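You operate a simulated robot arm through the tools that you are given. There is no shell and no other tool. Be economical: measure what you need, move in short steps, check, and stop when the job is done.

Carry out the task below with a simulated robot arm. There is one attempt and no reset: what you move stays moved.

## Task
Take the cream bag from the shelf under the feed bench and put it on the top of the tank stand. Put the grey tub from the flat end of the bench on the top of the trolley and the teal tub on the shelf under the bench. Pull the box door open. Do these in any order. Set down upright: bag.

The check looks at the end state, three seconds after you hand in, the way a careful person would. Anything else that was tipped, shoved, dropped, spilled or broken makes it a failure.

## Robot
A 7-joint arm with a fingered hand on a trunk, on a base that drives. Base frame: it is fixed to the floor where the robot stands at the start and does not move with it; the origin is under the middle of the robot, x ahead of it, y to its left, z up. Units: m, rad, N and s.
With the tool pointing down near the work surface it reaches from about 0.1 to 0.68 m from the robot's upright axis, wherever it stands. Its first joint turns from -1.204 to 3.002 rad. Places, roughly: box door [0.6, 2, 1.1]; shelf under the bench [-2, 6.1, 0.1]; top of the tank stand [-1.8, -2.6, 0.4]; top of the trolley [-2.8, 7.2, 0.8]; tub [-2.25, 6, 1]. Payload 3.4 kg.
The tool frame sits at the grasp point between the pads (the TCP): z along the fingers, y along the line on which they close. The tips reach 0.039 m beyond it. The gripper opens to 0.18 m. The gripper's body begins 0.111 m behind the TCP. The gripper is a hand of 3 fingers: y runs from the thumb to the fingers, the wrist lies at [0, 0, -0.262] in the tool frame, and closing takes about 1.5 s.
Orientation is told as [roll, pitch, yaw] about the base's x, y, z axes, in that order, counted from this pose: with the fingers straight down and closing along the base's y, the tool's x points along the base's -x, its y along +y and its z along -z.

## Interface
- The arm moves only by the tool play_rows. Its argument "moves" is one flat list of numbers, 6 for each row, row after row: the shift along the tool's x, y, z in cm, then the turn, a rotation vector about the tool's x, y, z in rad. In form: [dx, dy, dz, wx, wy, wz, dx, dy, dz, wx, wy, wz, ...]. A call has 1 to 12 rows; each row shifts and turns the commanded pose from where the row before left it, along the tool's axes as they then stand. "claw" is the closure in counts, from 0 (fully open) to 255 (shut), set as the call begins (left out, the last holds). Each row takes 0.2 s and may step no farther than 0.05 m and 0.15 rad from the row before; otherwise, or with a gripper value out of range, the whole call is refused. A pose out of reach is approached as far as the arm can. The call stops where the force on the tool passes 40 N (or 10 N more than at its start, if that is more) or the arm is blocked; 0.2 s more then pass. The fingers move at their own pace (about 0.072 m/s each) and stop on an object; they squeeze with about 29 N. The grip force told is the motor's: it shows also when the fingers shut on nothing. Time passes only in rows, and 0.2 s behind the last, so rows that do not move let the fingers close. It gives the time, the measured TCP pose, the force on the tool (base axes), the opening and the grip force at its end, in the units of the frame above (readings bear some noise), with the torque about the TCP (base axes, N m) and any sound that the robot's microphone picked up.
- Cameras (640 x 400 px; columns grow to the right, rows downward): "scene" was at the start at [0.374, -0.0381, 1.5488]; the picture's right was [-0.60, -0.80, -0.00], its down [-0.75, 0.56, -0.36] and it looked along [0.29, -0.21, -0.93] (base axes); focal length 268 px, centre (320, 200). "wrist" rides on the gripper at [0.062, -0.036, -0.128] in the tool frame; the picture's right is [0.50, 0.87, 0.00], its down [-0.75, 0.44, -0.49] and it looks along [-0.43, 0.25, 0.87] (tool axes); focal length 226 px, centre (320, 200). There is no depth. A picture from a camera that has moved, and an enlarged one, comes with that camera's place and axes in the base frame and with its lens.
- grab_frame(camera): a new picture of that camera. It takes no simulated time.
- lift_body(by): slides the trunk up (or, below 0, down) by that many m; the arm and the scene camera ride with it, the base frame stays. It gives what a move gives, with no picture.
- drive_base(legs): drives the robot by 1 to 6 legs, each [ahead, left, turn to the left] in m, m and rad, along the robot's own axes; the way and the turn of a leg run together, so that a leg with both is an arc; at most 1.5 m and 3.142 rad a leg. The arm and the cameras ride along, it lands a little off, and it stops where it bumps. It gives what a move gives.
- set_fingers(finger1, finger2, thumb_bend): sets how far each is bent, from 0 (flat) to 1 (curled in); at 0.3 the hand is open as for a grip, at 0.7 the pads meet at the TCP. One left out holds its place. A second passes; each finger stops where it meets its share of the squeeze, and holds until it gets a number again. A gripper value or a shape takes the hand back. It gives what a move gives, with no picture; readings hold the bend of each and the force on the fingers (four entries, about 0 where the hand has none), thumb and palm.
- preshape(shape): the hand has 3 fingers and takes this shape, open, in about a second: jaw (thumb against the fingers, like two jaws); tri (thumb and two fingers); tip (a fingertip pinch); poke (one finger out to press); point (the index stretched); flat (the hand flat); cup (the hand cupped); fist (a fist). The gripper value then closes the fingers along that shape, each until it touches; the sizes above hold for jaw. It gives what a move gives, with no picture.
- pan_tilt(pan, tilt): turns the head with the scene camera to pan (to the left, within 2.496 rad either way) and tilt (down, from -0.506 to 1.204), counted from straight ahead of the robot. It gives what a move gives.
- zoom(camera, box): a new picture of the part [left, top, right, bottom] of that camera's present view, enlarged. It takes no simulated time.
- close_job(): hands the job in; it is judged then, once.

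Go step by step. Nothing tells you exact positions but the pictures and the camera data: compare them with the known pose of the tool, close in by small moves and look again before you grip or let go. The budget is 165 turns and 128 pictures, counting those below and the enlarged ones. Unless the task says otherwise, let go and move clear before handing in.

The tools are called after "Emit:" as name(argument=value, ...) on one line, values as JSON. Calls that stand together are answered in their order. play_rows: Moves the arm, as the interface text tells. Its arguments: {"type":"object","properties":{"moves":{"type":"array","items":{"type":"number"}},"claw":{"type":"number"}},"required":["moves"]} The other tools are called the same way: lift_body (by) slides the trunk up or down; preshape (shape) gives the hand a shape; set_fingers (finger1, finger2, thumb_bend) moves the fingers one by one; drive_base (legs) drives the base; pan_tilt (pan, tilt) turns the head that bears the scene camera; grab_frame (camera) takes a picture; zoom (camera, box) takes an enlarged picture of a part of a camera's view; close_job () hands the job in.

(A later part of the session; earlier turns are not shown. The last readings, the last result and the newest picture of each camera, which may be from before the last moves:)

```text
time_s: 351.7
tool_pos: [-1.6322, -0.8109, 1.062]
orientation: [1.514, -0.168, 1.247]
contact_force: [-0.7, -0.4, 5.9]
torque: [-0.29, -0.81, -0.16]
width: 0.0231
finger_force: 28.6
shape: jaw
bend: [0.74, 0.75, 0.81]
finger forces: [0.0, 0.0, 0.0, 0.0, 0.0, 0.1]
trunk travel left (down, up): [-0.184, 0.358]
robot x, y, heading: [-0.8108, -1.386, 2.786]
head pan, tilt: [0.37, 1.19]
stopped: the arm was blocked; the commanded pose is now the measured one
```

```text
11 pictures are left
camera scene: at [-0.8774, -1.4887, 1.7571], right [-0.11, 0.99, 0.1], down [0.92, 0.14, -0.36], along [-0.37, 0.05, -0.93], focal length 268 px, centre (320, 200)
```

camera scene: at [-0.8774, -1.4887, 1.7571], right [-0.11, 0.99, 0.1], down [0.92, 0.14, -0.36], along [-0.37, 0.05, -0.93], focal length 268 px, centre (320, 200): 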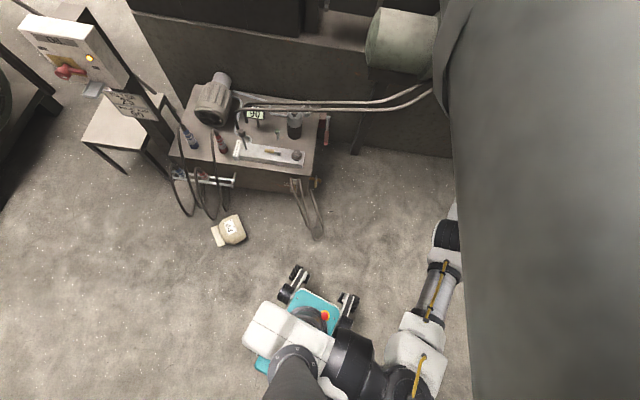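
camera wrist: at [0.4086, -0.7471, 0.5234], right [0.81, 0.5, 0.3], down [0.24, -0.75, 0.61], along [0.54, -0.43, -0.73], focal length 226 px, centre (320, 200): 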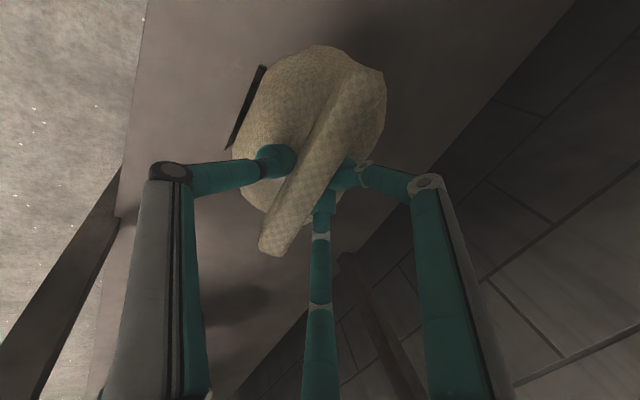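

Next I'll try to retrace the path that got it stuck: shift the base back to where it was and turn left.

Emit:
drive_base(legs=[[-0.11, 0, 0.5]])

Emit:
drive_base(legs=[[0, 0, 0.5]])

Emit:
lift_body(by=-0.15)

Emit:
grab_frame(camera="scene")

```text
time_s: 352.4
tool_pos: [-1.5454, -0.7579, 0.8525]
orientation: [1.361, -0.296, 1.238]
contact_force: [-3.2, 0.2, 7.0]
torque: [-0.41, -0.92, -0.02]
width: 0.0232
finger_force: 28.8
shape: jaw
bend: [0.74, 0.75, 0.81]
finger forces: [0.0, 0.0, 0.0, 0.0, 0.1, 0.0]
trunk travel left (down, up): [-0.184, 0.358]
robot x, y, heading: [-0.8274, -1.4065, 2.743]
head pan, tilt: [0.37, 1.19]
stopped in leg 1: the robot was blocked; the commanded pose is now the measured one
```

```text
time_s: 353.1
tool_pos: [-1.4488, -0.7819, 0.652]
orientation: [1.144, -0.275, 1.281]
contact_force: [-0.9, 1.7, 3.3]
torque: [-0.26, -0.5, 0.06]
width: 0.023
finger_force: 28.8
shape: jaw
bend: [0.74, 0.75, 0.81]
finger forces: [0.0, 0.0, 0.0, 0.0, 0.0, 0.0]
trunk travel left (down, up): [-0.184, 0.358]
robot x, y, heading: [-0.8204, -1.4153, 2.731]
head pan, tilt: [0.37, 1.19]
stopped in leg 1: the robot was blocked; the commanded pose is now the measured one
```

```text
time_s: 353.4
tool_pos: [-1.4234, -0.803, 0.5881]
orientation: [1.054, -0.263, 1.323]
contact_force: [-1.8, 1.5, 4.5]
torque: [-0.21, -0.45, 0.1]
width: 0.0232
finger_force: 28.7
shape: jaw
bend: [0.74, 0.75, 0.81]
finger forces: [0.0, 0.1, 0.0, 0.0, 0.0, 0.0]
trunk travel left (down, up): [-0.195, 0.347]
robot x, y, heading: [-0.8187, -1.4108, 2.735]
head pan, tilt: [0.37, 1.19]
stopped: the arm was blocked; the commanded pose is now the measured one
```

```text
10 pictures are left
camera scene: at [-0.8825, -1.4885, 1.7587], right [-0.07, 0.99, 0.08], down [0.92, 0.1, -0.37], along [-0.37, 0.05, -0.93], focal length 268 px, centre (320, 200)
```

scene: 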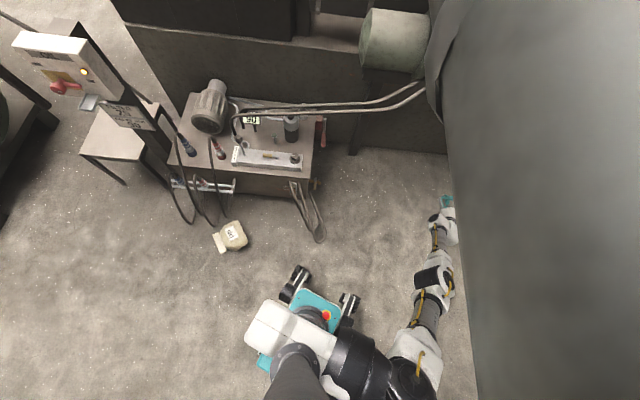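

The trunk seems to be carrying the base's weight through the hooked head, so extending it should set the base down and unhook it. Raising in small increments.

Emit:
lift_body(by=0.05)

Emit:
lift_body(by=0.05)

Emit:
lift_body(by=0.05)

Emit:
lift_body(by=0.05)

Emit:
lift_body(by=0.05)

```text
time_s: 354.3
tool_pos: [-1.562, -0.9087, 0.6369]
orientation: [1.118, -0.257, 1.435]
contact_force: [0.4, -0.4, 0.1]
torque: [0.03, -0.06, -0.01]
width: 0.0231
finger_force: 29.2
shape: jaw
bend: [0.74, 0.75, 0.81]
finger forces: [0.0, 0.0, 0.0, 0.1, 0.0, 0.1]
trunk travel left (down, up): [-0.245, 0.297]
robot x, y, heading: [-0.8332, -1.4784, 2.863]
head pan, tilt: [0.37, 1.19]
```

```text
time_s: 355.2
tool_pos: [-1.514, -0.7531, 0.7057]
orientation: [1.159, -0.286, 1.304]
contact_force: [-1.5, -0.3, -0.4]
torque: [-0.01, -0.09, -0.05]
width: 0.0233
finger_force: 29.2
shape: jaw
bend: [0.74, 0.75, 0.81]
finger forces: [0.0, 0.0, 0.0, 0.0, 0.0, 0.0]
trunk travel left (down, up): [-0.295, 0.247]
robot x, y, heading: [-0.822, -1.4209, 2.732]
head pan, tilt: [0.37, 1.19]
```

```text
time_s: 356.1
tool_pos: [-1.5084, -0.7437, 0.7816]
orientation: [1.186, -0.292, 1.285]
contact_force: [0.6, -0.3, 0.0]
torque: [0.01, -0.01, 0.02]
width: 0.0229
finger_force: 29.2
shape: jaw
bend: [0.74, 0.75, 0.81]
finger forces: [0.0, 0.0, 0.1, 0.0, 0.1, 0.0]
trunk travel left (down, up): [-0.345, 0.197]
robot x, y, heading: [-0.8186, -1.414, 2.731]
head pan, tilt: [0.37, 1.19]
```

```text
time_s: 357.1
tool_pos: [-1.5116, -0.7417, 0.8458]
orientation: [1.203, -0.289, 1.28]
contact_force: [-0.1, -0.5, 0.1]
torque: [-0.02, -0.01, 0.01]
width: 0.023
finger_force: 29.2
shape: jaw
bend: [0.74, 0.75, 0.81]
finger forces: [0.1, 0.1, 0.0, 0.0, 0.1, 0.0]
trunk travel left (down, up): [-0.395, 0.147]
robot x, y, heading: [-0.8164, -1.4145, 2.731]
head pan, tilt: [0.37, 1.19]
```

```text
time_s: 358.0
tool_pos: [-1.5132, -0.7419, 0.9004]
orientation: [1.208, -0.292, 1.277]
contact_force: [-0.2, 1.1, -0.4]
torque: [0.01, -0.03, 0.0]
width: 0.023
finger_force: 29.0
shape: jaw
bend: [0.74, 0.75, 0.81]
finger forces: [0.0, 0.0, 0.0, 0.0, 0.2, 0.0]
trunk travel left (down, up): [-0.445, 0.097]
robot x, y, heading: [-0.818, -1.4156, 2.737]
head pan, tilt: [0.37, 1.19]
```

Emit:
grab_frame(camera="scene")

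```text
9 pictures are left
camera scene: at [-0.8759, -1.4811, 1.9463], right [0.02, 1.0, 0.03], down [0.95, -0.01, -0.33], along [-0.33, 0.04, -0.94], focal length 268 px, centre (320, 200)
```

scene: 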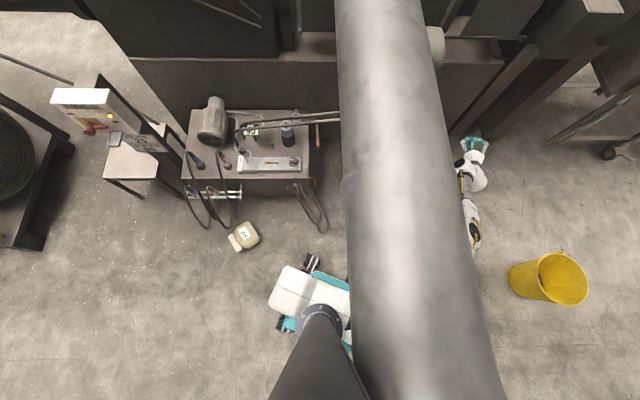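

The duct is now clearly below and to the right of the raised head, and the bucket is upright. Moving away from the duct toward -y and +x, clear of the bag.

Emit:
drive_base(legs=[[-0.15, 0.36, 0], [-0.35, 0.15, 0]])

Emit:
lift_body(by=-0.3)

Emit:
pan_tilt(pan=0.0, tilt=0.9)

Emit:
grab_frame(camera="scene")

```text
time_s: 358.6
tool_pos: [-1.4845, -0.7181, 0.8957]
orientation: [1.212, -0.249, 1.274]
contact_force: [-0.7, -1.1, -0.8]
torque: [0.04, -0.04, -0.15]
width: 0.023
finger_force: 29.1
shape: jaw
bend: [0.74, 0.75, 0.81]
finger forces: [0.0, 0.0, 0.1, 0.0, 0.0, 0.0]
trunk travel left (down, up): [-0.445, 0.097]
robot x, y, heading: [-0.8182, -1.4192, 2.724]
head pan, tilt: [0.37, 1.19]
stopped in leg 1: the robot was blocked; the commanded pose is now the measured one
```

```text
time_s: 360.2
tool_pos: [-1.4639, -0.7137, 0.7438]
orientation: [1.205, -0.252, 1.267]
contact_force: [-0.4, -1.2, -0.2]
torque: [0.04, 0.01, -0.06]
width: 0.0229
finger_force: 28.8
shape: jaw
bend: [0.74, 0.75, 0.81]
finger forces: [0.1, 0.1, 0.0, 0.0, 0.0, 0.0]
trunk travel left (down, up): [-0.299, 0.243]
robot x, y, heading: [-0.8166, -1.4187, 2.735]
head pan, tilt: [0.37, 1.19]
stopped: the arm was blocked; the commanded pose is now the measured one
```

```text
time_s: 361.1
tool_pos: [-1.4653, -0.7131, 0.7449]
orientation: [1.202, -0.248, 1.268]
contact_force: [-0.4, 0.3, -0.9]
torque: [-0.01, -0.02, -0.02]
width: 0.0229
finger_force: 28.8
shape: jaw
bend: [0.74, 0.75, 0.81]
finger forces: [0.1, 0.0, 0.0, 0.0, 0.1, 0.0]
trunk travel left (down, up): [-0.299, 0.243]
robot x, y, heading: [-0.8178, -1.4179, 2.725]
head pan, tilt: [0.0, 0.901]
```

```text
8 pictures are left
camera scene: at [-0.9145, -1.4691, 1.8056], right [0.13, 0.99, 0.04], down [0.9, -0.1, -0.43], along [-0.42, 0.1, -0.9], focal length 268 px, centre (320, 200)
```

scene: 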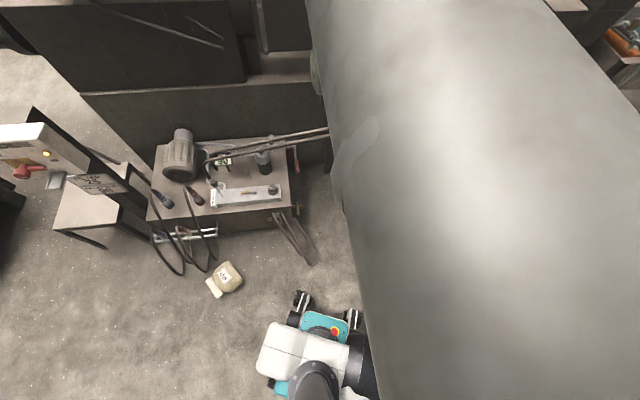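

The duct sits between the head and the shoulder. I'll take a mid height so neither touches, then drive out in small steps.

Emit:
lift_body(by=0.07)

Emit:
drive_base(legs=[[-0.04, 0.09, 0]])

Emit:
drive_base(legs=[[-0.1, 0.0, 0]])

Emit:
drive_base(legs=[[0, 0.1, 0]])

```text
time_s: 361.4
tool_pos: [-1.4538, -0.7045, 0.7354]
orientation: [1.193, -0.221, 1.264]
contact_force: [-0.8, -0.9, 0.2]
torque: [0.01, -0.03, -0.08]
width: 0.0233
finger_force: 29.3
shape: jaw
bend: [0.74, 0.75, 0.81]
finger forces: [0.1, 0.0, 0.0, 0.0, 0.0, 0.0]
trunk travel left (down, up): [-0.302, 0.241]
robot x, y, heading: [-0.8162, -1.4241, 2.73]
head pan, tilt: [0.0, 0.901]
stopped: the arm was blocked; the commanded pose is now the measured one
```

```text
time_s: 362.5
tool_pos: [-1.4718, -0.7692, 0.7019]
orientation: [1.185, -0.201, 1.27]
contact_force: [-0.4, 1.1, -0.4]
torque: [0.01, 0.03, 0.0]
width: 0.0233
finger_force: 29.2
shape: jaw
bend: [0.74, 0.75, 0.81]
finger forces: [0.0, 0.1, 0.0, 0.1, 0.0, 0.1]
trunk travel left (down, up): [-0.302, 0.241]
robot x, y, heading: [-0.8206, -1.5199, 2.729]
head pan, tilt: [0.0, 0.901]
```

```text
time_s: 363.6
tool_pos: [-1.4105, -0.7884, 0.7406]
orientation: [1.235, -0.23, 1.256]
contact_force: [-1.0, -1.4, 0.6]
torque: [-0.01, -0.04, -0.05]
width: 0.0232
finger_force: 29.4
shape: jaw
bend: [0.74, 0.75, 0.81]
finger forces: [0.0, 0.0, 0.0, 0.0, 0.0, 0.0]
trunk travel left (down, up): [-0.302, 0.241]
robot x, y, heading: [-0.7698, -1.5356, 2.731]
head pan, tilt: [0.0, 0.901]
stopped in leg 1: the robot was blocked; the commanded pose is now the measured one
```

```text
time_s: 364.7
tool_pos: [-1.4042, -0.8413, 0.7535]
orientation: [1.263, -0.219, 1.236]
contact_force: [0.9, 0.0, 0.7]
torque: [-0.04, -0.07, 0.05]
width: 0.023
finger_force: 28.8
shape: jaw
bend: [0.74, 0.75, 0.81]
finger forces: [0.0, 0.1, 0.0, 0.1, 0.1, 0.0]
trunk travel left (down, up): [-0.302, 0.241]
robot x, y, heading: [-0.8015, -1.613, 2.729]
head pan, tilt: [0.0, 0.901]
stopped in leg 1: the robot was blocked; the commanded pose is now the measured one
```

It is coming free. Continuing in the same direction with small steps.

Emit:
drive_base(legs=[[-0.04, 0.1, 0]])

Emit:
drive_base(legs=[[-0.05, 0.1, 0]])

Emit:
drive_base(legs=[[-0.1, 0.1, 0]])

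Emit:
drive_base(legs=[[-0.15, 0.1, 0]])

Emit:
grab_frame(camera="scene")

```text
time_s: 365.9
tool_pos: [-1.414, -0.9588, 0.7578]
orientation: [1.265, -0.227, 1.236]
contact_force: [0.0, 1.0, -1.0]
torque: [-0.02, -0.02, 0.1]
width: 0.0229
finger_force: 28.9
shape: jaw
bend: [0.74, 0.75, 0.81]
finger forces: [0.0, 0.0, 0.0, 0.1, 0.0, 0.1]
trunk travel left (down, up): [-0.302, 0.241]
robot x, y, heading: [-0.81, -1.7228, 2.734]
head pan, tilt: [0.0, 0.901]
```

```text
time_s: 367.1
tool_pos: [-1.4006, -1.0594, 0.7556]
orientation: [1.266, -0.226, 1.234]
contact_force: [0.7, 0.9, 0.4]
torque: [-0.02, 0.0, 0.19]
width: 0.0233
finger_force: 28.9
shape: jaw
bend: [0.74, 0.75, 0.81]
finger forces: [0.0, 0.1, 0.1, 0.0, 0.0, 0.0]
trunk travel left (down, up): [-0.302, 0.241]
robot x, y, heading: [-0.7968, -1.828, 2.734]
head pan, tilt: [0.0, 0.901]
```

```text
time_s: 368.4
tool_pos: [-1.3475, -1.1951, 0.7644]
orientation: [1.267, -0.242, 1.23]
contact_force: [0.9, 0.1, 0.0]
torque: [-0.06, 0.03, 0.14]
width: 0.0232
finger_force: 29.1
shape: jaw
bend: [0.74, 0.75, 0.81]
finger forces: [0.0, 0.0, 0.0, 0.0, 0.0, 0.0]
trunk travel left (down, up): [-0.302, 0.241]
robot x, y, heading: [-0.7437, -1.9601, 2.73]
head pan, tilt: [0.0, 0.901]
```

```text
time_s: 369.9
tool_pos: [-1.2478, -1.3489, 0.7707]
orientation: [1.269, -0.25, 1.23]
contact_force: [0.2, 0.5, -0.2]
torque: [-0.02, -0.02, 0.04]
width: 0.0231
finger_force: 29.5
shape: jaw
bend: [0.74, 0.75, 0.81]
finger forces: [0.0, 0.0, 0.0, 0.0, 0.1, 0.0]
trunk travel left (down, up): [-0.302, 0.241]
robot x, y, heading: [-0.6443, -2.1073, 2.732]
head pan, tilt: [0.0, 0.901]
```

```text
7 pictures are left
camera scene: at [-0.7406, -2.0424, 1.825], right [0.4, 0.92, -0.01], down [0.72, -0.32, -0.62], along [-0.57, 0.24, -0.79], focal length 268 px, centre (320, 200)
```

scene: 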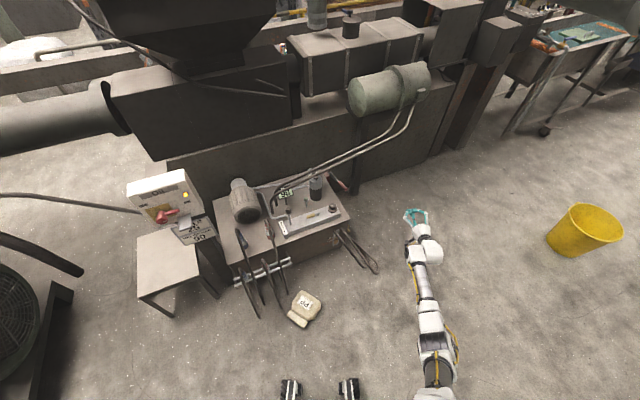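

The robot is free of the duct, and the bucket and bag are visible. The bag lies at about (-1.24, -1.92) with its ridge toward (-1.19, -2.02). I'll lower the trunk, stand on the ridge side and bring the arm into a low forward posture with the thumb underneath, so the bag can be rotated upright.

Emit:
drive_base(legs=[[-0.146, 0.678, 0]])

Emit:
lift_body(by=-0.27)

Emit:
play_rows(moves=[0, 0, 0, 0, 0, 0.13, 0, 0, 0, 0, 0, 0.13, 0, 0, 0, 0.09, 0, 0, 0, 0, 0, 0.09, 0, 0], claw=150)

Emit:
play_rows(moves=[4.54, -1.69, -0.67, 0, 0, 0, 4.54, -1.69, -0.67, 0, 0, 0, 4.54, -1.69, -0.67, 0, 0, 0, 4.54, -1.69, -0.67, 0, 0, 0, 4.54, -1.69, -0.67, 0, 0, 0, 4.54, -1.69, -0.67, 0, 0, 0, 4.54, -1.69, -0.67, 0, 0, 0, 4.54, -1.69, -0.67, 0, 0, 0, 4.54, -1.69, -0.67, 0, 0, 0, 4.54, -1.69, -0.67, 0, 0, 0])

```text
time_s: 373.7
tool_pos: [-1.3883, -2.0302, 0.7746]
orientation: [1.268, -0.259, 1.23]
contact_force: [0.3, 0.3, -0.3]
torque: [0.02, 0.03, 0.04]
width: 0.023
finger_force: 29.2
shape: jaw
bend: [0.74, 0.75, 0.81]
finger forces: [0.0, 0.0, 0.0, 0.1, 0.0, 0.1]
trunk travel left (down, up): [-0.302, 0.241]
robot x, y, heading: [-0.7806, -2.7824, 2.734]
head pan, tilt: [0.0, 0.901]
```

```text
time_s: 376.5
tool_pos: [-1.3873, -2.0371, 0.5106]
orientation: [1.274, -0.266, 1.229]
contact_force: [0.3, 0.6, 0.6]
torque: [-0.02, -0.02, 0.03]
width: 0.023
finger_force: 28.9
shape: jaw
bend: [0.74, 0.75, 0.81]
finger forces: [0.0, 0.0, 0.0, 0.1, 0.1, 0.0]
trunk travel left (down, up): [-0.032, 0.511]
robot x, y, heading: [-0.7784, -2.7871, 2.736]
head pan, tilt: [0.0, 0.901]
```

```text
time_s: 377.5
tool_pos: [-1.3865, -2.0365, 0.5098]
orientation: [1.1, -0.015, 1.154]
contact_force: [-0.7, 0.0, -0.1]
torque: [0.01, 0.0, 0.0]
width: 0.0738
finger_force: 0.0
shape: jaw
bend: [0.72, 0.72, 0.74]
finger forces: [0.0, 0.1, 0.0, 0.0, 0.0, 0.1]
trunk travel left (down, up): [-0.032, 0.511]
robot x, y, heading: [-0.7836, -2.7849, 2.729]
head pan, tilt: [0.0, 0.901]
```

```text
time_s: 379.7
tool_pos: [-1.4463, -2.5062, 0.3821]
orientation: [1.103, -0.016, 1.152]
contact_force: [0.9, 0.8, -1.1]
torque: [-0.01, -0.01, -0.03]
width: 0.0737
finger_force: 0.0
shape: jaw
bend: [0.72, 0.72, 0.74]
finger forces: [0.1, 0.1, 0.0, 0.0, 0.0, 0.1]
trunk travel left (down, up): [-0.032, 0.511]
robot x, y, heading: [-0.7838, -2.785, 2.731]
head pan, tilt: [0.0, 0.901]
```

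Emit:
drive_base(legs=[[0, 0, -0.67]])

Emit:
grab_frame(camera="wrist")

```text
time_s: 381.9
tool_pos: [-1.1301, -2.1536, 0.3808]
orientation: [1.102, -0.016, 0.486]
contact_force: [0.1, -0.3, -0.1]
torque: [0.01, -0.02, -0.01]
width: 0.0739
finger_force: 0.1
shape: jaw
bend: [0.72, 0.72, 0.74]
finger forces: [0.0, 0.0, 0.0, 0.0, 0.1, 0.0]
trunk travel left (down, up): [-0.032, 0.511]
robot x, y, heading: [-0.782, -2.7845, 2.061]
head pan, tilt: [0.0, 0.901]
```

```text
6 pictures are left
camera wrist: at [-1.1246, -2.2975, 0.4063], right [-0.64, 0.11, 0.76], down [0.77, 0.13, 0.62], along [-0.03, 0.99, -0.17], focal length 226 px, centre (320, 200)
```

wrist: 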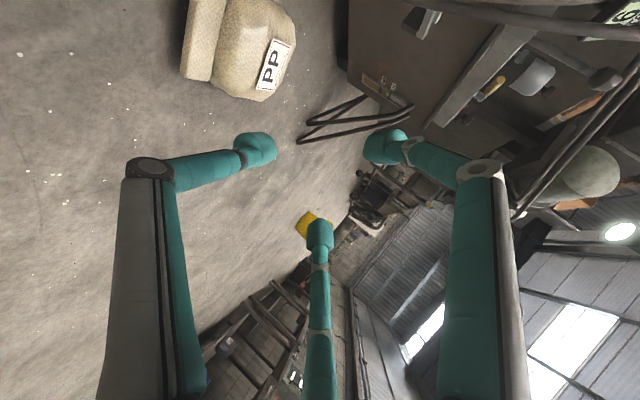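

The ridge lies too low to get a finger under. Instead I'll grasp the bag's body from above and use the wrist to turn it upright, which needs the robot on the bag's other side. Turning here first, then driving around with the trunk kept low.

Emit:
drive_base(legs=[[0, 0, 1.69], [-0.69, -0.23, 0], [-0.4, -0.75, 0]])

Emit:
play_rows(moves=[0, 1, -0.5, 0.14, 0, 0, 0, 1, -0.5, 0.14, 0, 0, 0, 0, -1, 0.14, 0, 0, 0, 0, -1, 0.14, 0, 0, 0, 0, -1, 0.14, 0, 0, 0, 0, -1, 0.14, 0, 0, 0, 0, 0, 0.14, 0, 0, 0, 0, 0, 0.12, 0, 0], claw=0)

Emit:
play_rows(moves=[0, 0, 0, 0, 0, -0.145, 0, 0, 0, 0, 0, -0.145, 0, 0, 0, 0, 0, -0.145, 0, 0, 0, 0, 0, -0.145, 0, 0, 0, 0, 0, -0.145, 0, 0, 0, 0, 0, -0.145, 0, 0, 0, 0, 0, -0.145, 0, 0, 0, 0, 0, -0.145, 0, 0, 0, 0, 0, -0.145, 0, 0, 0, 0, 0, -0.145, 0, 0, 0, 0, 0, -0.12])

Emit:
play_rows(moves=[0, 0, 0, 0, 0, -0.145, 0, 0, 0, 0, 0, -0.145, 0, 0, 0, 0, 0, -0.145, 0, 0, 0, 0, 0, -0.145, 0, 0, 0, 0, 0, -0.145, 0, 0, 0, 0, 0, -0.145, 0, 0, 0, 0, 0, -0.145, 0, 0, 0, 0, 0, -0.145, 0, 0, 0, 0, 0, -0.145, 0, 0, 0, 0, 0, -0.145, 0, 0, 0, 0, 0, -0.12])

```text
time_s: 394.0
tool_pos: [-1.0429, -1.781, 0.3836]
orientation: [1.105, -0.015, 2.175]
contact_force: [0.2, 0.0, -0.5]
torque: [0.01, 0.0, 0.0]
width: 0.0738
finger_force: 0.1
shape: jaw
bend: [0.72, 0.72, 0.74]
finger forces: [0.0, 0.1, 0.0, 0.1, 0.0, 0.1]
trunk travel left (down, up): [-0.032, 0.511]
robot x, y, heading: [-0.4567, -1.3581, -2.528]
head pan, tilt: [0.0, 0.901]
```

```text
time_s: 395.8
tool_pos: [-1.021, -1.7689, 0.4424]
orientation: [0.009, -0.016, 2.175]
contact_force: [0.0, 0.3, 0.2]
torque: [-0.03, -0.02, -0.01]
width: 0.18
finger_force: 0.1
shape: jaw
bend: [0.3, 0.3, 0.3]
finger forces: [0.0, 0.0, 0.0, 0.1, 0.0, 0.0]
trunk travel left (down, up): [-0.032, 0.511]
robot x, y, heading: [-0.4575, -1.362, -2.528]
head pan, tilt: [0.0, 0.901]
```

```text
time_s: 398.2
tool_pos: [-1.0213, -1.7687, 0.4416]
orientation: [-0.016, -0.011, -2.535]
contact_force: [0.1, 0.2, 0.3]
torque: [-0.02, 0.0, 0.01]
width: 0.1801
finger_force: 0.1
shape: jaw
bend: [0.3, 0.3, 0.3]
finger forces: [0.0, 0.0, 0.0, 0.0, 0.0, 0.0]
trunk travel left (down, up): [-0.032, 0.511]
robot x, y, heading: [-0.4538, -1.3613, -2.527]
head pan, tilt: [0.0, 0.901]
```

```text
time_s: 400.6
tool_pos: [-1.0211, -1.7689, 0.4416]
orientation: [-0.01, 0.016, -0.967]
contact_force: [-0.2, -1.1, 0.1]
torque: [0.0, 0.02, -0.03]
width: 0.1798
finger_force: 0.0
shape: jaw
bend: [0.3, 0.3, 0.3]
finger forces: [0.1, 0.0, 0.0, 0.0, 0.0, 0.0]
trunk travel left (down, up): [-0.032, 0.511]
robot x, y, heading: [-0.4533, -1.3647, -2.528]
head pan, tilt: [0.0, 0.901]
```

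The hand reached the needed yaw. Advancing over the bag and looking down with the wrist camera.

Emit:
drive_base(legs=[[0.22, 0, 0]])

Emit:
grab_frame(camera="wrist")

```text
time_s: 402.3
tool_pos: [-1.2017, -1.8936, 0.4407]
orientation: [-0.007, 0.014, -0.972]
contact_force: [0.3, 0.3, 0.7]
torque: [-0.01, 0.0, -0.01]
width: 0.1799
finger_force: 0.0
shape: jaw
bend: [0.3, 0.3, 0.3]
finger forces: [0.1, 0.0, 0.0, 0.1, 0.0, 0.0]
trunk travel left (down, up): [-0.032, 0.511]
robot x, y, heading: [-0.6361, -1.4863, -2.532]
head pan, tilt: [0.0, 0.901]
```

```text
5 pictures are left
camera wrist: at [-1.2652, -1.8629, 0.5703], right [0.43, 0.9, 0.0], down [0.79, -0.38, 0.48], along [0.43, -0.21, -0.88], focal length 226 px, centre (320, 200)
```

wrist: 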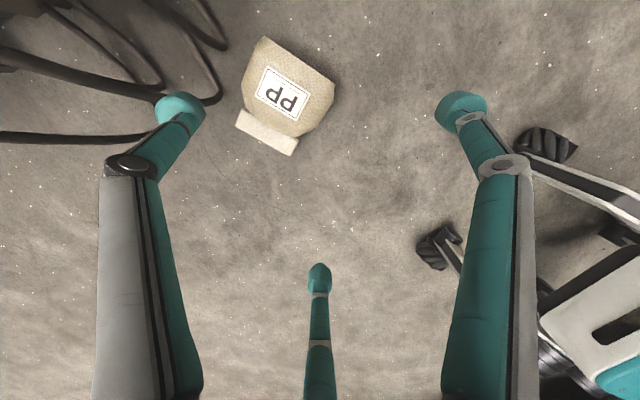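

The bag lies label up with its body centre at about (-1.277, -1.934), body about 0.16 x 0.11, and the hand is aligned with it. Driving in slightly and descending around the body.

Emit:
drive_base(legs=[[0.12, 0, 0]])

Emit:
play_rows(moves=[1.0, 3.3, 0, 0, 0, 0, 0, 0, 4, 0, 0, 0, 0, 0, 4, 0, 0, 0, 0, 0, 4, 0, 0, 0, 0, 0, 4, 0, 0, 0, 0, 0, 4, 0, 0, 0, 0, 0, 3, 0, 0, 0])

Emit:
grab_frame(camera="wrist")

```text
time_s: 403.6
tool_pos: [-1.2986, -1.9635, 0.4445]
orientation: [-0.015, 0.018, -0.971]
contact_force: [0.4, 0.0, 0.5]
torque: [0.01, 0.03, -0.02]
width: 0.18
finger_force: 0.0
shape: jaw
bend: [0.3, 0.3, 0.3]
finger forces: [0.0, 0.0, 0.0, 0.0, 0.0, 0.1]
trunk travel left (down, up): [-0.032, 0.511]
robot x, y, heading: [-0.7338, -1.555, -2.528]
head pan, tilt: [0.0, 0.901]
```

```text
time_s: 405.2
tool_pos: [-1.2811, -1.9332, 0.2174]
orientation: [-0.02, 0.018, -0.972]
contact_force: [-0.3, 0.9, 0.8]
torque: [-0.02, -0.01, 0.03]
width: 0.1796
finger_force: 0.1
shape: jaw
bend: [0.3, 0.3, 0.3]
finger forces: [0.0, 0.1, 0.1, 0.0, 0.0, 0.0]
trunk travel left (down, up): [-0.032, 0.511]
robot x, y, heading: [-0.7354, -1.5573, -2.527]
head pan, tilt: [0.0, 0.901]
```

```text
4 pictures are left
camera wrist: at [-1.3423, -1.9016, 0.3464], right [0.43, 0.9, -0.01], down [0.8, -0.38, 0.47], along [0.42, -0.21, -0.88], focal length 226 px, centre (320, 200)
```

wrist: 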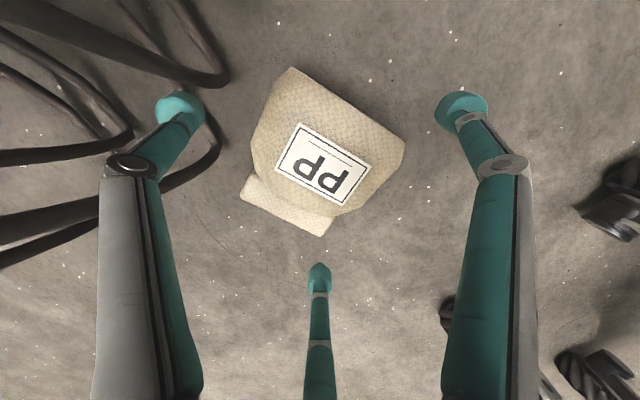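

The body is centred on the tool axis, and the thumb fits between the bag and the hoses. Descending the rest and closing.

Emit:
play_rows(moves=[0, 0, 4, 0, 0, 0, 0, 0, 4, 0, 0, 0, 0, 0, 2, 0, 0, 0, 0, 0, 1.7, 0, 0, 0])

Emit:
play_rows(moves=[0, 0, 0, 0, 0, 0, 0, 0, 0, 0, 0, 0, 0, 0, 0, 0, 0, 0, 0, 0, 0, 0, 0, 0, 0, 0, 0, 0, 0, 0, 0, 0, 0, 0, 0, 0, 0, 0, 0, 0, 0, 0], claw=255)

Emit:
play_rows(moves=[0, 0, -1, 0, 0, 0, 0, 0, -1, 0, 0, 0, 0, 0, -2, 0, 0, 0, 0, 0, -2, 0, 0, 0])

```text
time_s: 406.2
tool_pos: [-1.2774, -1.9272, 0.1092]
orientation: [-0.022, 0.014, -0.969]
contact_force: [2.2, -3.6, 3.9]
torque: [-0.25, -0.41, -0.26]
width: 0.1802
finger_force: 0.2
shape: jaw
bend: [0.3, 0.24, 0.3]
finger forces: [0.0, 4.8, 0.1, 0.0, 0.0, 0.0]
out of reach, approached as far as the arm can: row 3, 4
trunk travel left (down, up): [-0.032, 0.511]
robot x, y, heading: [-0.7362, -1.5538, -2.533]
head pan, tilt: [0.0, 0.901]
```

```text
time_s: 407.8
tool_pos: [-1.2792, -1.9253, 0.1089]
orientation: [-0.022, 0.017, -0.97]
contact_force: [-2.4, -6.3, 6.9]
torque: [-0.37, -0.56, -0.36]
width: 0.1487
finger_force: 28.9
shape: jaw
bend: [0.68, 0.27, 0.5]
finger forces: [23.4, 30.0, 0.0, 0.1, 30.7, 0.1]
trunk travel left (down, up): [-0.032, 0.511]
robot x, y, heading: [-0.7335, -1.5542, -2.531]
head pan, tilt: [0.0, 0.901]
```

```text
time_s: 408.8
tool_pos: [-1.2774, -1.9237, 0.1693]
orientation: [-0.019, 0.018, -0.97]
contact_force: [0.1, 0.3, -8.0]
torque: [0.08, 0.11, -0.02]
width: 0.1491
finger_force: 29.3
shape: jaw
bend: [0.67, 0.29, 0.5]
finger forces: [28.1, 27.9, 0.1, 0.0, 28.5, 0.0]
trunk travel left (down, up): [-0.032, 0.511]
robot x, y, heading: [-0.7335, -1.5524, -2.53]
head pan, tilt: [0.0, 0.901]
```

The grasp is excellent: balanced forces, and the full bag weight is carried. Lifting, backing off, then turning the wrist so the bag becomes upright.

Emit:
play_rows(moves=[0, 0, -4, 0, 0, 0, 0, 0, -4, 0, 0, 0, 0, 0, -4, 0, 0, 0, 0, 0, -4, 0, 0, 0, 0, 0, -4, 0, 0, 0, 0, 0, -4, 0, 0, 0])

Emit:
drive_base(legs=[[-0.3, 0, 0], [0, 0.5, 0]])

Emit:
play_rows(moves=[0, 0, 0, 0, 0, 0.13, 0, 0, 0, 0, 0, 0.13, 0, 0, 0, 0, 0, 0.13, 0, 0, 0, 0, 0, 0.13, 0, 0, 0, 0, 0, 0.13, 0, 0, 0, 0, 0, 0.13, 0, 0, 0, 0, 0, 0.13, 0, 0, 0, 0, 0, 0.13, 0, 0, 0, 0, 0, 0.13, 0, 0, 0, 0, 0, 0.13, 0, 0, 0, 0, 0, 0.13, 0, 0, 0, 0, 0, 0.13])

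Emit:
play_rows(moves=[0, 0, 0, 0, -0.12, 0, 0, 0, 0, 0, -0.12, 0, 0, 0, 0, 0, -0.12, 0, 0, 0, 0, 0, -0.12, 0, 0, 0, 0, 0, -0.12, 0, 0, 0, 0, 0, -0.12, 0, 0, 0, 0, 0, -0.12, 0, 0, 0, 0, 0, -0.12, 0, 0, 0, 0, 0, -0.12, 0, 0, 0, 0, 0, -0.12, 0, 0, 0, 0, 0, -0.1, 0])

```text
time_s: 410.2
tool_pos: [-1.2694, -1.9239, 0.4118]
orientation: [-0.018, 0.019, -0.97]
contact_force: [0.9, 0.6, -6.9]
torque: [0.07, 0.09, -0.01]
width: 0.1489
finger_force: 28.9
shape: jaw
bend: [0.67, 0.3, 0.5]
finger forces: [27.9, 27.7, 0.0, 0.0, 28.2, 0.0]
trunk travel left (down, up): [-0.032, 0.511]
robot x, y, heading: [-0.7354, -1.5556, -2.529]
head pan, tilt: [0.0, 0.901]
```

```text
time_s: 414.7
tool_pos: [-0.74, -2.1575, 0.4106]
orientation: [-0.019, 0.015, -0.97]
contact_force: [0.3, 1.1, -7.8]
torque: [0.1, 0.1, 0.01]
width: 0.1488
finger_force: 28.8
shape: jaw
bend: [0.67, 0.3, 0.5]
finger forces: [27.9, 27.6, 0.0, 0.0, 28.0, 0.0]
trunk travel left (down, up): [-0.032, 0.511]
robot x, y, heading: [-0.206, -1.7902, -2.533]
head pan, tilt: [0.0, 0.901]
```

```text
time_s: 417.3
tool_pos: [-0.7379, -2.1562, 0.414]
orientation: [-0.021, -0.027, -2.532]
contact_force: [0.0, -0.1, -7.5]
torque: [0.13, -0.07, -0.02]
width: 0.149
finger_force: 29.2
shape: jaw
bend: [0.67, 0.3, 0.51]
finger forces: [28.0, 27.4, 0.1, 0.1, 27.4, 0.0]
trunk travel left (down, up): [-0.032, 0.511]
robot x, y, heading: [-0.2041, -1.7842, -2.532]
head pan, tilt: [0.0, 0.901]
```

```text
time_s: 419.7
tool_pos: [-0.7371, -2.1564, 0.4128]
orientation: [-0.075, -1.324, -2.457]
contact_force: [0.0, 0.0, -7.5]
torque: [0.27, -0.37, 0.01]
width: 0.1489
finger_force: 28.4
shape: jaw
bend: [0.67, 0.31, 0.51]
finger forces: [30.4, 25.4, 0.1, 0.0, 26.4, 0.1]
trunk travel left (down, up): [-0.032, 0.511]
robot x, y, heading: [-0.2067, -1.7875, -2.528]
head pan, tilt: [0.0, 0.901]
```

The bag now points upright in the hand. Raising it and moving to a staging pose south-east of the tank stand.

Emit:
play_rows(moves=[-4.2, 0, -1.06, 0, 0, 0, -4.2, 0, -1.06, 0, 0, 0, -4.2, 0, -1.06, 0, 0, 0])

Emit:
drive_base(legs=[[0.4, 0.57, 0], [0, 0, -1.0], [0.297, 0.689, 0]])

Emit:
pan_tilt(pan=0.0, tilt=0.9)

Emit:
grab_frame(camera="scene")

```text
time_s: 420.5
tool_pos: [-0.7332, -2.1599, 0.5437]
orientation: [-0.086, -1.323, -2.447]
contact_force: [-0.1, 0.7, -9.0]
torque: [0.24, -0.29, 0.0]
width: 0.1488
finger_force: 29.0
shape: jaw
bend: [0.67, 0.31, 0.51]
finger forces: [30.2, 25.7, 0.0, 0.0, 26.5, 0.1]
trunk travel left (down, up): [-0.032, 0.511]
robot x, y, heading: [-0.2041, -1.789, -2.53]
head pan, tilt: [0.0, 0.901]
```

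```text
time_s: 430.6
tool_pos: [-1.3421, -2.7582, 0.5439]
orientation: [-0.075, -1.326, 2.821]
contact_force: [-0.2, 0.6, -6.9]
torque: [-0.12, -0.39, 0.0]
width: 0.1486
finger_force: 29.1
shape: jaw
bend: [0.67, 0.31, 0.51]
finger forces: [30.1, 25.2, 0.1, 0.1, 26.2, 0.0]
trunk travel left (down, up): [-0.032, 0.511]
robot x, y, heading: [-0.7433, -3.011, 2.753]
head pan, tilt: [0.0, 0.901]
```

```text
time_s: 431.2
tool_pos: [-1.3415, -2.7609, 0.5468]
orientation: [-0.086, -1.33, 2.832]
contact_force: [0.9, 0.4, 0.3]
torque: [0.02, -0.01, -0.03]
width: 0.0325
finger_force: 29.2
shape: jaw
bend: [0.77, 0.61, 0.65]
finger forces: [0.0, 0.0, 0.1, 0.0, 0.1, 0.0]
trunk travel left (down, up): [-0.032, 0.511]
robot x, y, heading: [-0.7445, -3.0098, 2.75]
head pan, tilt: [0.0, 0.901]
```

```text
3 pictures are left
camera scene: at [-1.1991, -2.8121, 1.4906], right [0.38, 0.92, 0.0], down [0.73, -0.3, -0.62], along [-0.57, 0.23, -0.79], focal length 268 px, centre (320, 200)
```

scene: 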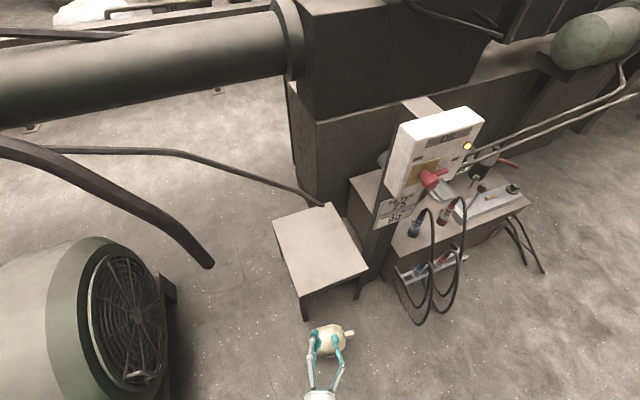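

The bag slipped out just now, and it should be on the floor right by the stand. Three pictures are left. I'll back off and look once.

Emit:
drive_base(legs=[[-0.25, 0, 0]])

Emit:
pan_tilt(pan=0.0, tilt=1.0)

Emit:
zoom(camera="scene", box=[220, 150, 460, 300])

```text
time_s: 433.0
tool_pos: [-1.1086, -2.8559, 0.5477]
orientation: [-0.091, -1.331, 2.835]
contact_force: [0.2, -0.4, 0.1]
torque: [0.05, 0.01, 0.0]
width: 0.0331
finger_force: 29.2
shape: jaw
bend: [0.77, 0.61, 0.65]
finger forces: [0.0, 0.1, 0.1, 0.0, 0.1, 0.0]
trunk travel left (down, up): [-0.032, 0.511]
robot x, y, heading: [-0.5178, -3.1096, 2.744]
head pan, tilt: [0.0, 0.901]
```

```text
time_s: 433.7
tool_pos: [-1.1064, -2.8568, 0.5495]
orientation: [-0.096, -1.332, 2.839]
contact_force: [0.2, 0.0, 0.2]
torque: [-0.01, 0.0, 0.04]
width: 0.0327
finger_force: 28.5
shape: jaw
bend: [0.77, 0.61, 0.65]
finger forces: [0.0, 0.0, 0.1, 0.0, 0.0, 0.1]
trunk travel left (down, up): [-0.032, 0.511]
robot x, y, heading: [-0.513, -3.1055, 2.745]
head pan, tilt: [0.0, 1.0]
```

```text
2.67 times, centred on (340, 225) of scene
camera zoom: at [-0.9625, -2.9103, 1.4833], right [0.38, 0.92, 0.0], down [0.78, -0.33, -0.54], along [-0.5, 0.2, -0.84], focal length 714 px, centre (267, 133)
```

zoom: 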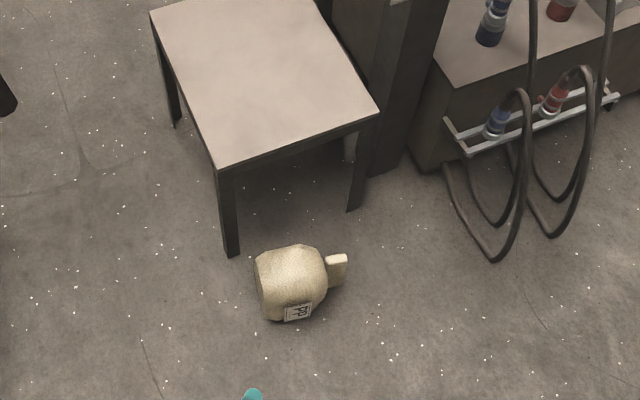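

The bag lies on its edge with the ridge standing like a plate near (-1.42, -2.575). I'll turn the tool vertical and orient it so two fingers pinch the plate's faces and the thumb closes its outer edge. Then I'll hover over it.

Emit:
play_rows(moves=[0, 0, 0, 0, 0.133, 0, 0, 0, 0, 0, 0.133, 0, 0, 0, 0, 0, 0.133, 0, 0, 0, 0, 0, 0.133, 0, 0, 0, 0, 0, 0.133, 0, 0, 0, 0, 0, 0.133, 0, 0, 0, 0, 0, 0.133, 0, 0, 0, 0, 0, 0.133, 0, 0, 0, 0, 0, 0.133, 0, 0, 0, 0, 0, 0.133, 0, 0, 0, 0, 0, 0, -0.088, 0, 0, 0, 0, 0, -0.088], claw=125)

Emit:
drive_base(legs=[[0.383, -0.143, 0]])

```text
time_s: 436.3
tool_pos: [-1.139, -2.8475, 0.472]
orientation: [-0.021, 0.0, 2.923]
contact_force: [0.0, -0.1, 0.3]
torque: [0.0, -0.05, -0.02]
width: 0.0919
finger_force: 0.0
shape: jaw
bend: [0.71, 0.71, 0.72]
finger forces: [0.0, 0.0, 0.1, 0.0, 0.0, 0.0]
out of reach, approached as far as the arm can: row 8, 9, 10
trunk travel left (down, up): [-0.032, 0.511]
robot x, y, heading: [-0.5128, -3.1033, 2.745]
head pan, tilt: [0.0, 1.0]
```

```text
time_s: 438.8
tool_pos: [-1.4401, -2.5677, 0.4716]
orientation: [-0.026, 0.0, 2.922]
contact_force: [0.3, -0.6, -0.3]
torque: [-0.01, 0.02, -0.02]
width: 0.0916
finger_force: 0.1
shape: jaw
bend: [0.71, 0.71, 0.72]
finger forces: [0.0, 0.0, 0.0, 0.1, 0.0, 0.1]
trunk travel left (down, up): [-0.032, 0.511]
robot x, y, heading: [-0.814, -2.8226, 2.743]
head pan, tilt: [0.0, 1.0]
```

Emit:
play_rows(moves=[1, 0, 4, 0, 0, 0, 1, 0, 4, 0, 0, 0, 0, 0, 4, 0, 0, 0, 0, 0, 4, 0, 0, 0, 0, 0, 4, 0, 0, 0, 0, 0, 3, 0, 0, 0])

Emit:
grab_frame(camera="wrist")

```text
time_s: 440.2
tool_pos: [-1.418, -2.565, 0.2451]
orientation: [-0.024, -0.006, 2.924]
contact_force: [1.2, 0.1, 0.8]
torque: [0.07, -0.01, 0.0]
width: 0.0917
finger_force: 0.0
shape: jaw
bend: [0.71, 0.71, 0.72]
finger forces: [0.0, 0.1, 0.0, 0.0, 0.0, 0.0]
trunk travel left (down, up): [-0.032, 0.511]
robot x, y, heading: [-0.8144, -2.8241, 2.743]
head pan, tilt: [0.0, 1.0]
```

```text
1 pictures are left
camera wrist: at [-1.3498, -2.5461, 0.3731], right [0.3, -0.95, -0.02], down [-0.83, -0.27, 0.49], along [-0.47, -0.13, -0.87], focal length 226 px, centre (320, 200)
```

wrist: 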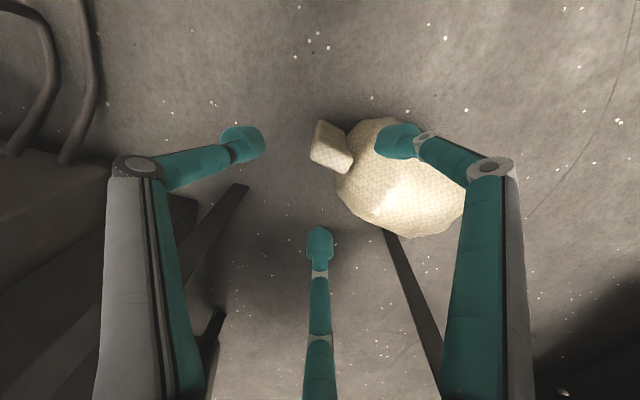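

The ridge plate is right under the tool axis. Narrowing the fingers a little, descending and closing.

Emit:
play_rows(moves=[0, 0.2, 3, 0, 0, 0, 0, 0, 3, 0, 0, 0, 0, 0, 3, 0, 0, 0, 0, 0, 2.5, 0, 0, 0, 0, 0, 2, 0, 0, 0], claw=160)

Emit:
play_rows(moves=[0, 0, 0, 0, 0, 0, 0, 0, 0, 0, 0, 0, 0, 0, 0, 0, 0, 0, 0, 0, 0, 0, 0, 0, 0, 0, 0, 0, 0, 0, 0, 0, 0, 0, 0, 0, 0, 0, 0, 0, 0, 0], claw=255)

Emit:
play_rows(moves=[0, 0, -1, 0, 0, 0, 0, 0, -1, 0, 0, 0, 0, 0, -2, 0, 0, 0])

```text
time_s: 441.4
tool_pos: [-1.4191, -2.565, 0.128]
orientation: [-0.024, -0.004, 2.921]
contact_force: [-0.1, -0.2, -0.3]
torque: [0.03, 0.03, 0.01]
width: 0.0673
finger_force: 0.1
shape: jaw
bend: [0.72, 0.72, 0.74]
finger forces: [0.0, 0.0, 0.0, 0.1, 0.0, 0.0]
out of reach, approached as far as the arm can: row 5
trunk travel left (down, up): [-0.032, 0.511]
robot x, y, heading: [-0.815, -2.8241, 2.746]
head pan, tilt: [0.0, 1.0]
```

```text
time_s: 443.0
tool_pos: [-1.4201, -2.5648, 0.1293]
orientation: [-0.024, -0.005, 2.921]
contact_force: [-0.2, 3.5, -1.1]
torque: [0.13, -0.06, 0.01]
width: 0.0176
finger_force: 28.7
shape: jaw
bend: [0.71, 0.71, 0.73]
finger forces: [22.3, 23.9, 0.0, 0.0, 27.1, 0.0]
trunk travel left (down, up): [-0.032, 0.511]
robot x, y, heading: [-0.8159, -2.825, 2.747]
head pan, tilt: [0.0, 1.0]
```

```text
time_s: 443.8
tool_pos: [-1.418, -2.5665, 0.1683]
orientation: [-0.025, -0.005, 2.925]
contact_force: [-0.2, -1.2, -4.9]
torque: [0.16, -0.04, -0.06]
width: 0.017
finger_force: 28.8
shape: jaw
bend: [0.71, 0.71, 0.75]
finger forces: [21.6, 24.0, 0.0, 0.1, 26.7, 0.0]
trunk travel left (down, up): [-0.032, 0.511]
robot x, y, heading: [-0.8136, -2.8283, 2.749]
head pan, tilt: [0.0, 1.0]
```

All three fingers grip the ridge. Lifting higher to see the weight and torque settle.

Emit:
play_rows(moves=[0, 0, -3, 0, 0, 0, 0, 0, -3, 0, 0, 0, 0, 0, -3, 0, 0, 0, 0, 0, -3, 0, 0, 0, 0, 0, -3, 0, 0, 0, 0, 0, 0, 0, 0, 0])

```text
time_s: 445.2
tool_pos: [-1.4185, -2.5715, 0.32]
orientation: [-0.026, -0.006, 2.923]
contact_force: [0.2, 0.6, -0.6]
torque: [-0.01, 0.02, -0.02]
width: 0.0
finger_force: 28.8
shape: jaw
bend: [0.77, 0.75, 0.83]
finger forces: [0.0, 0.0, 0.0, 0.1, 0.0, 0.1]
trunk travel left (down, up): [-0.032, 0.511]
robot x, y, heading: [-0.8106, -2.8266, 2.752]
head pan, tilt: [0.0, 1.0]
```

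The ridge slipped out. With one picture left I'll open the hand, rise a bit and use it to locate the bag for a firm body grasp.

Emit:
play_rows(moves=[0, 0, -4, 0, 0, 0, 2, 0, -3, 0, 0, 0, 2, 0, 0, 0, 0, 0, 0, 0, 0, 0, 0, 0, 0, 0, 0, 0, 0, 0, 0, 0, 0, 0, 0, 0], claw=0)

Emit:
grab_frame(camera="wrist")

```text
time_s: 446.6
tool_pos: [-1.38, -2.5804, 0.3885]
orientation: [-0.025, -0.004, 2.923]
contact_force: [0.4, 0.4, 0.4]
torque: [0.0, 0.01, 0.01]
width: 0.18
finger_force: 0.1
shape: jaw
bend: [0.3, 0.3, 0.3]
finger forces: [0.0, 0.0, 0.1, 0.2, 0.1, 0.0]
trunk travel left (down, up): [-0.032, 0.511]
robot x, y, heading: [-0.8159, -2.8218, 2.748]
head pan, tilt: [0.0, 1.0]
```

```text
0 pictures are left
camera wrist: at [-1.3106, -2.562, 0.5174], right [0.3, -0.95, -0.02], down [-0.83, -0.27, 0.49], along [-0.47, -0.13, -0.87], focal length 226 px, centre (320, 200)
```

wrist: 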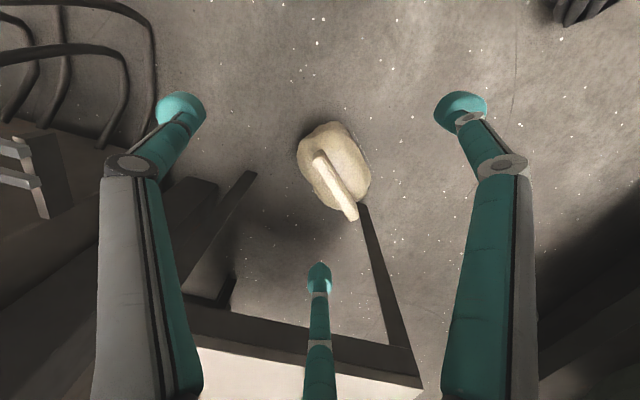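

The bag landed standing upright on the floor, with its ridge running diagonally about (-1.478, -2.638). That lets me repeat the first ridge pinch, which held steadily. Turning the hand to that orientation.

Emit:
play_rows(moves=[2, 0, -2, 0, 0, 0.145, 2, 0, -2, 0, 0, 0.145, 0, 0, 0, 0, 0, 0.145, 0, 0, 0, 0, 0, 0.145, 0, 0, 0, 0, 0, 0.145, 0, 0, 0, 0, 0, 0.145, 0, 0, 0, 0, 0, 0.145, 0, 0, 0, 0, 0, 0.145, 0, 0, 0, 0, 0, 0.145, 0, 0, 0, 0, 0, 0.145, 0, 0, 0, 0, 0, 0.145], claw=90)

Emit:
play_rows(moves=[0, 0, 0, 0, 0, 0.145, 0, 0, 0, 0, 0, 0.145, 0, 0, 0, 0, 0, 0.145, 0, 0, 0, 0, 0, 0.108, 0, 0, 0, -0.12, 0, 0, 0, 0, 0, -0.12, 0, 0, 0, 0, 0, -0.12, 0, 0])

```text
time_s: 449.0
tool_pos: [-1.341, -2.594, 0.4286]
orientation: [0.007, -0.026, 1.326]
contact_force: [-1.1, 0.0, -0.3]
torque: [-0.02, 0.0, -0.03]
width: 0.1165
finger_force: 0.0
shape: jaw
bend: [0.66, 0.66, 0.66]
finger forces: [0.0, 0.0, 0.0, 0.0, 0.1, 0.0]
trunk travel left (down, up): [-0.032, 0.511]
robot x, y, heading: [-0.8141, -2.8264, 2.745]
head pan, tilt: [0.0, 1.0]
```

```text
time_s: 450.6
tool_pos: [-1.342, -2.5929, 0.4303]
orientation: [0.378, -0.017, 0.783]
contact_force: [0.6, 0.8, -0.5]
torque: [0.02, 0.02, 0.03]
width: 0.1168
finger_force: 0.2
shape: jaw
bend: [0.66, 0.66, 0.66]
finger forces: [0.0, 0.0, 0.0, 0.0, 0.0, 0.0]
trunk travel left (down, up): [-0.032, 0.511]
robot x, y, heading: [-0.813, -2.8239, 2.749]
head pan, tilt: [0.0, 1.0]
```

Orientation is as wanted. Moving in over the ridge and descending as in the first successful pinch.

Emit:
drive_base(legs=[[0.05, 0, 0]])

```text
time_s: 451.6
tool_pos: [-1.3887, -2.5737, 0.4281]
orientation: [0.377, -0.017, 0.783]
contact_force: [-0.9, 0.3, -0.1]
torque: [-0.01, -0.02, -0.05]
width: 0.1169
finger_force: 0.1
shape: jaw
bend: [0.66, 0.66, 0.66]
finger forces: [0.1, 0.0, 0.0, 0.1, 0.0, 0.0]
trunk travel left (down, up): [-0.032, 0.511]
robot x, y, heading: [-0.8606, -2.8074, 2.748]
head pan, tilt: [0.0, 1.0]
```

Emit:
play_rows(moves=[3.63, -2.9, 0, 0, 0, 0, 3.63, -2.9, 0, 0, 0, 0, 3.63, -2.9, 0, 0, 0, 0, 0, 0, 4, 0, 0, 0, 0, 0, 4, 0, 0, 0, 0, 0, 4, 0, 0, 0, 0, 0, 4, 0, 0, 0, 0, 0, 4, 0, 0, 0])

Emit:
play_rows(moves=[0, 0, 1, 0, 0, 0, 0, 0, 1, 0, 0, 0, 0, 0, 1, 0, 0, 0, 0, 0, 0.8, 0, 0, 0], claw=140)

```text
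time_s: 453.4
tool_pos: [-1.4561, -2.6535, 0.2113]
orientation: [0.382, -0.017, 0.786]
contact_force: [0.7, 0.1, -0.3]
torque: [-0.01, -0.03, 0.03]
width: 0.1167
finger_force: 0.2
shape: jaw
bend: [0.66, 0.66, 0.66]
finger forces: [0.0, 0.0, 0.0, 0.0, 0.0, 0.0]
trunk travel left (down, up): [-0.032, 0.511]
robot x, y, heading: [-0.8601, -2.8048, 2.745]
head pan, tilt: [0.0, 1.0]
```

```text
time_s: 454.4
tool_pos: [-1.4659, -2.6428, 0.1759]
orientation: [0.383, -0.018, 0.782]
contact_force: [-0.2, 0.6, -0.5]
torque: [-0.02, 0.0, 0.0]
width: 0.0817
finger_force: 0.0
shape: jaw
bend: [0.71, 0.71, 0.73]
finger forces: [0.1, 0.1, 0.0, 0.1, 0.0, 0.0]
trunk travel left (down, up): [-0.032, 0.511]
robot x, y, heading: [-0.8576, -2.803, 2.745]
head pan, tilt: [0.0, 1.0]
```

No contact yet, so going slightly lower until something touches.

Emit:
play_rows(moves=[0, 0, 0.8, 0, 0, 0])

Emit:
play_rows(moves=[0, 0, 0.8, 0, 0, 0])

```text
time_s: 454.8
tool_pos: [-1.4688, -2.641, 0.1711]
orientation: [0.384, -0.014, 0.784]
contact_force: [6.5, -4.7, 15.6]
torque: [-0.64, -0.65, 0.03]
width: 0.0828
finger_force: 0.0
shape: jaw
bend: [0.71, 0.71, 0.74]
finger forces: [0.0, 0.0, 0.1, 0.0, 15.9, 0.0]
trunk travel left (down, up): [-0.032, 0.511]
robot x, y, heading: [-0.8611, -2.8045, 2.746]
head pan, tilt: [0.0, 1.0]
```

```text
time_s: 455.3
tool_pos: [-1.4695, -2.643, 0.1671]
orientation: [0.383, -0.012, 0.785]
contact_force: [6.8, -4.9, 14.7]
torque: [-0.63, -0.76, 0.04]
width: 0.0861
finger_force: 0.1
shape: jaw
bend: [0.71, 0.71, 0.74]
finger forces: [0.1, 0.5, 0.0, 0.0, 16.1, 0.0]
trunk travel left (down, up): [-0.032, 0.511]
robot x, y, heading: [-0.8614, -2.8046, 2.745]
head pan, tilt: [0.0, 1.0]
stopped in row 1: the force on the tool passed its limit (the readings are from after the stop); the commanded pose is now the measured one
```

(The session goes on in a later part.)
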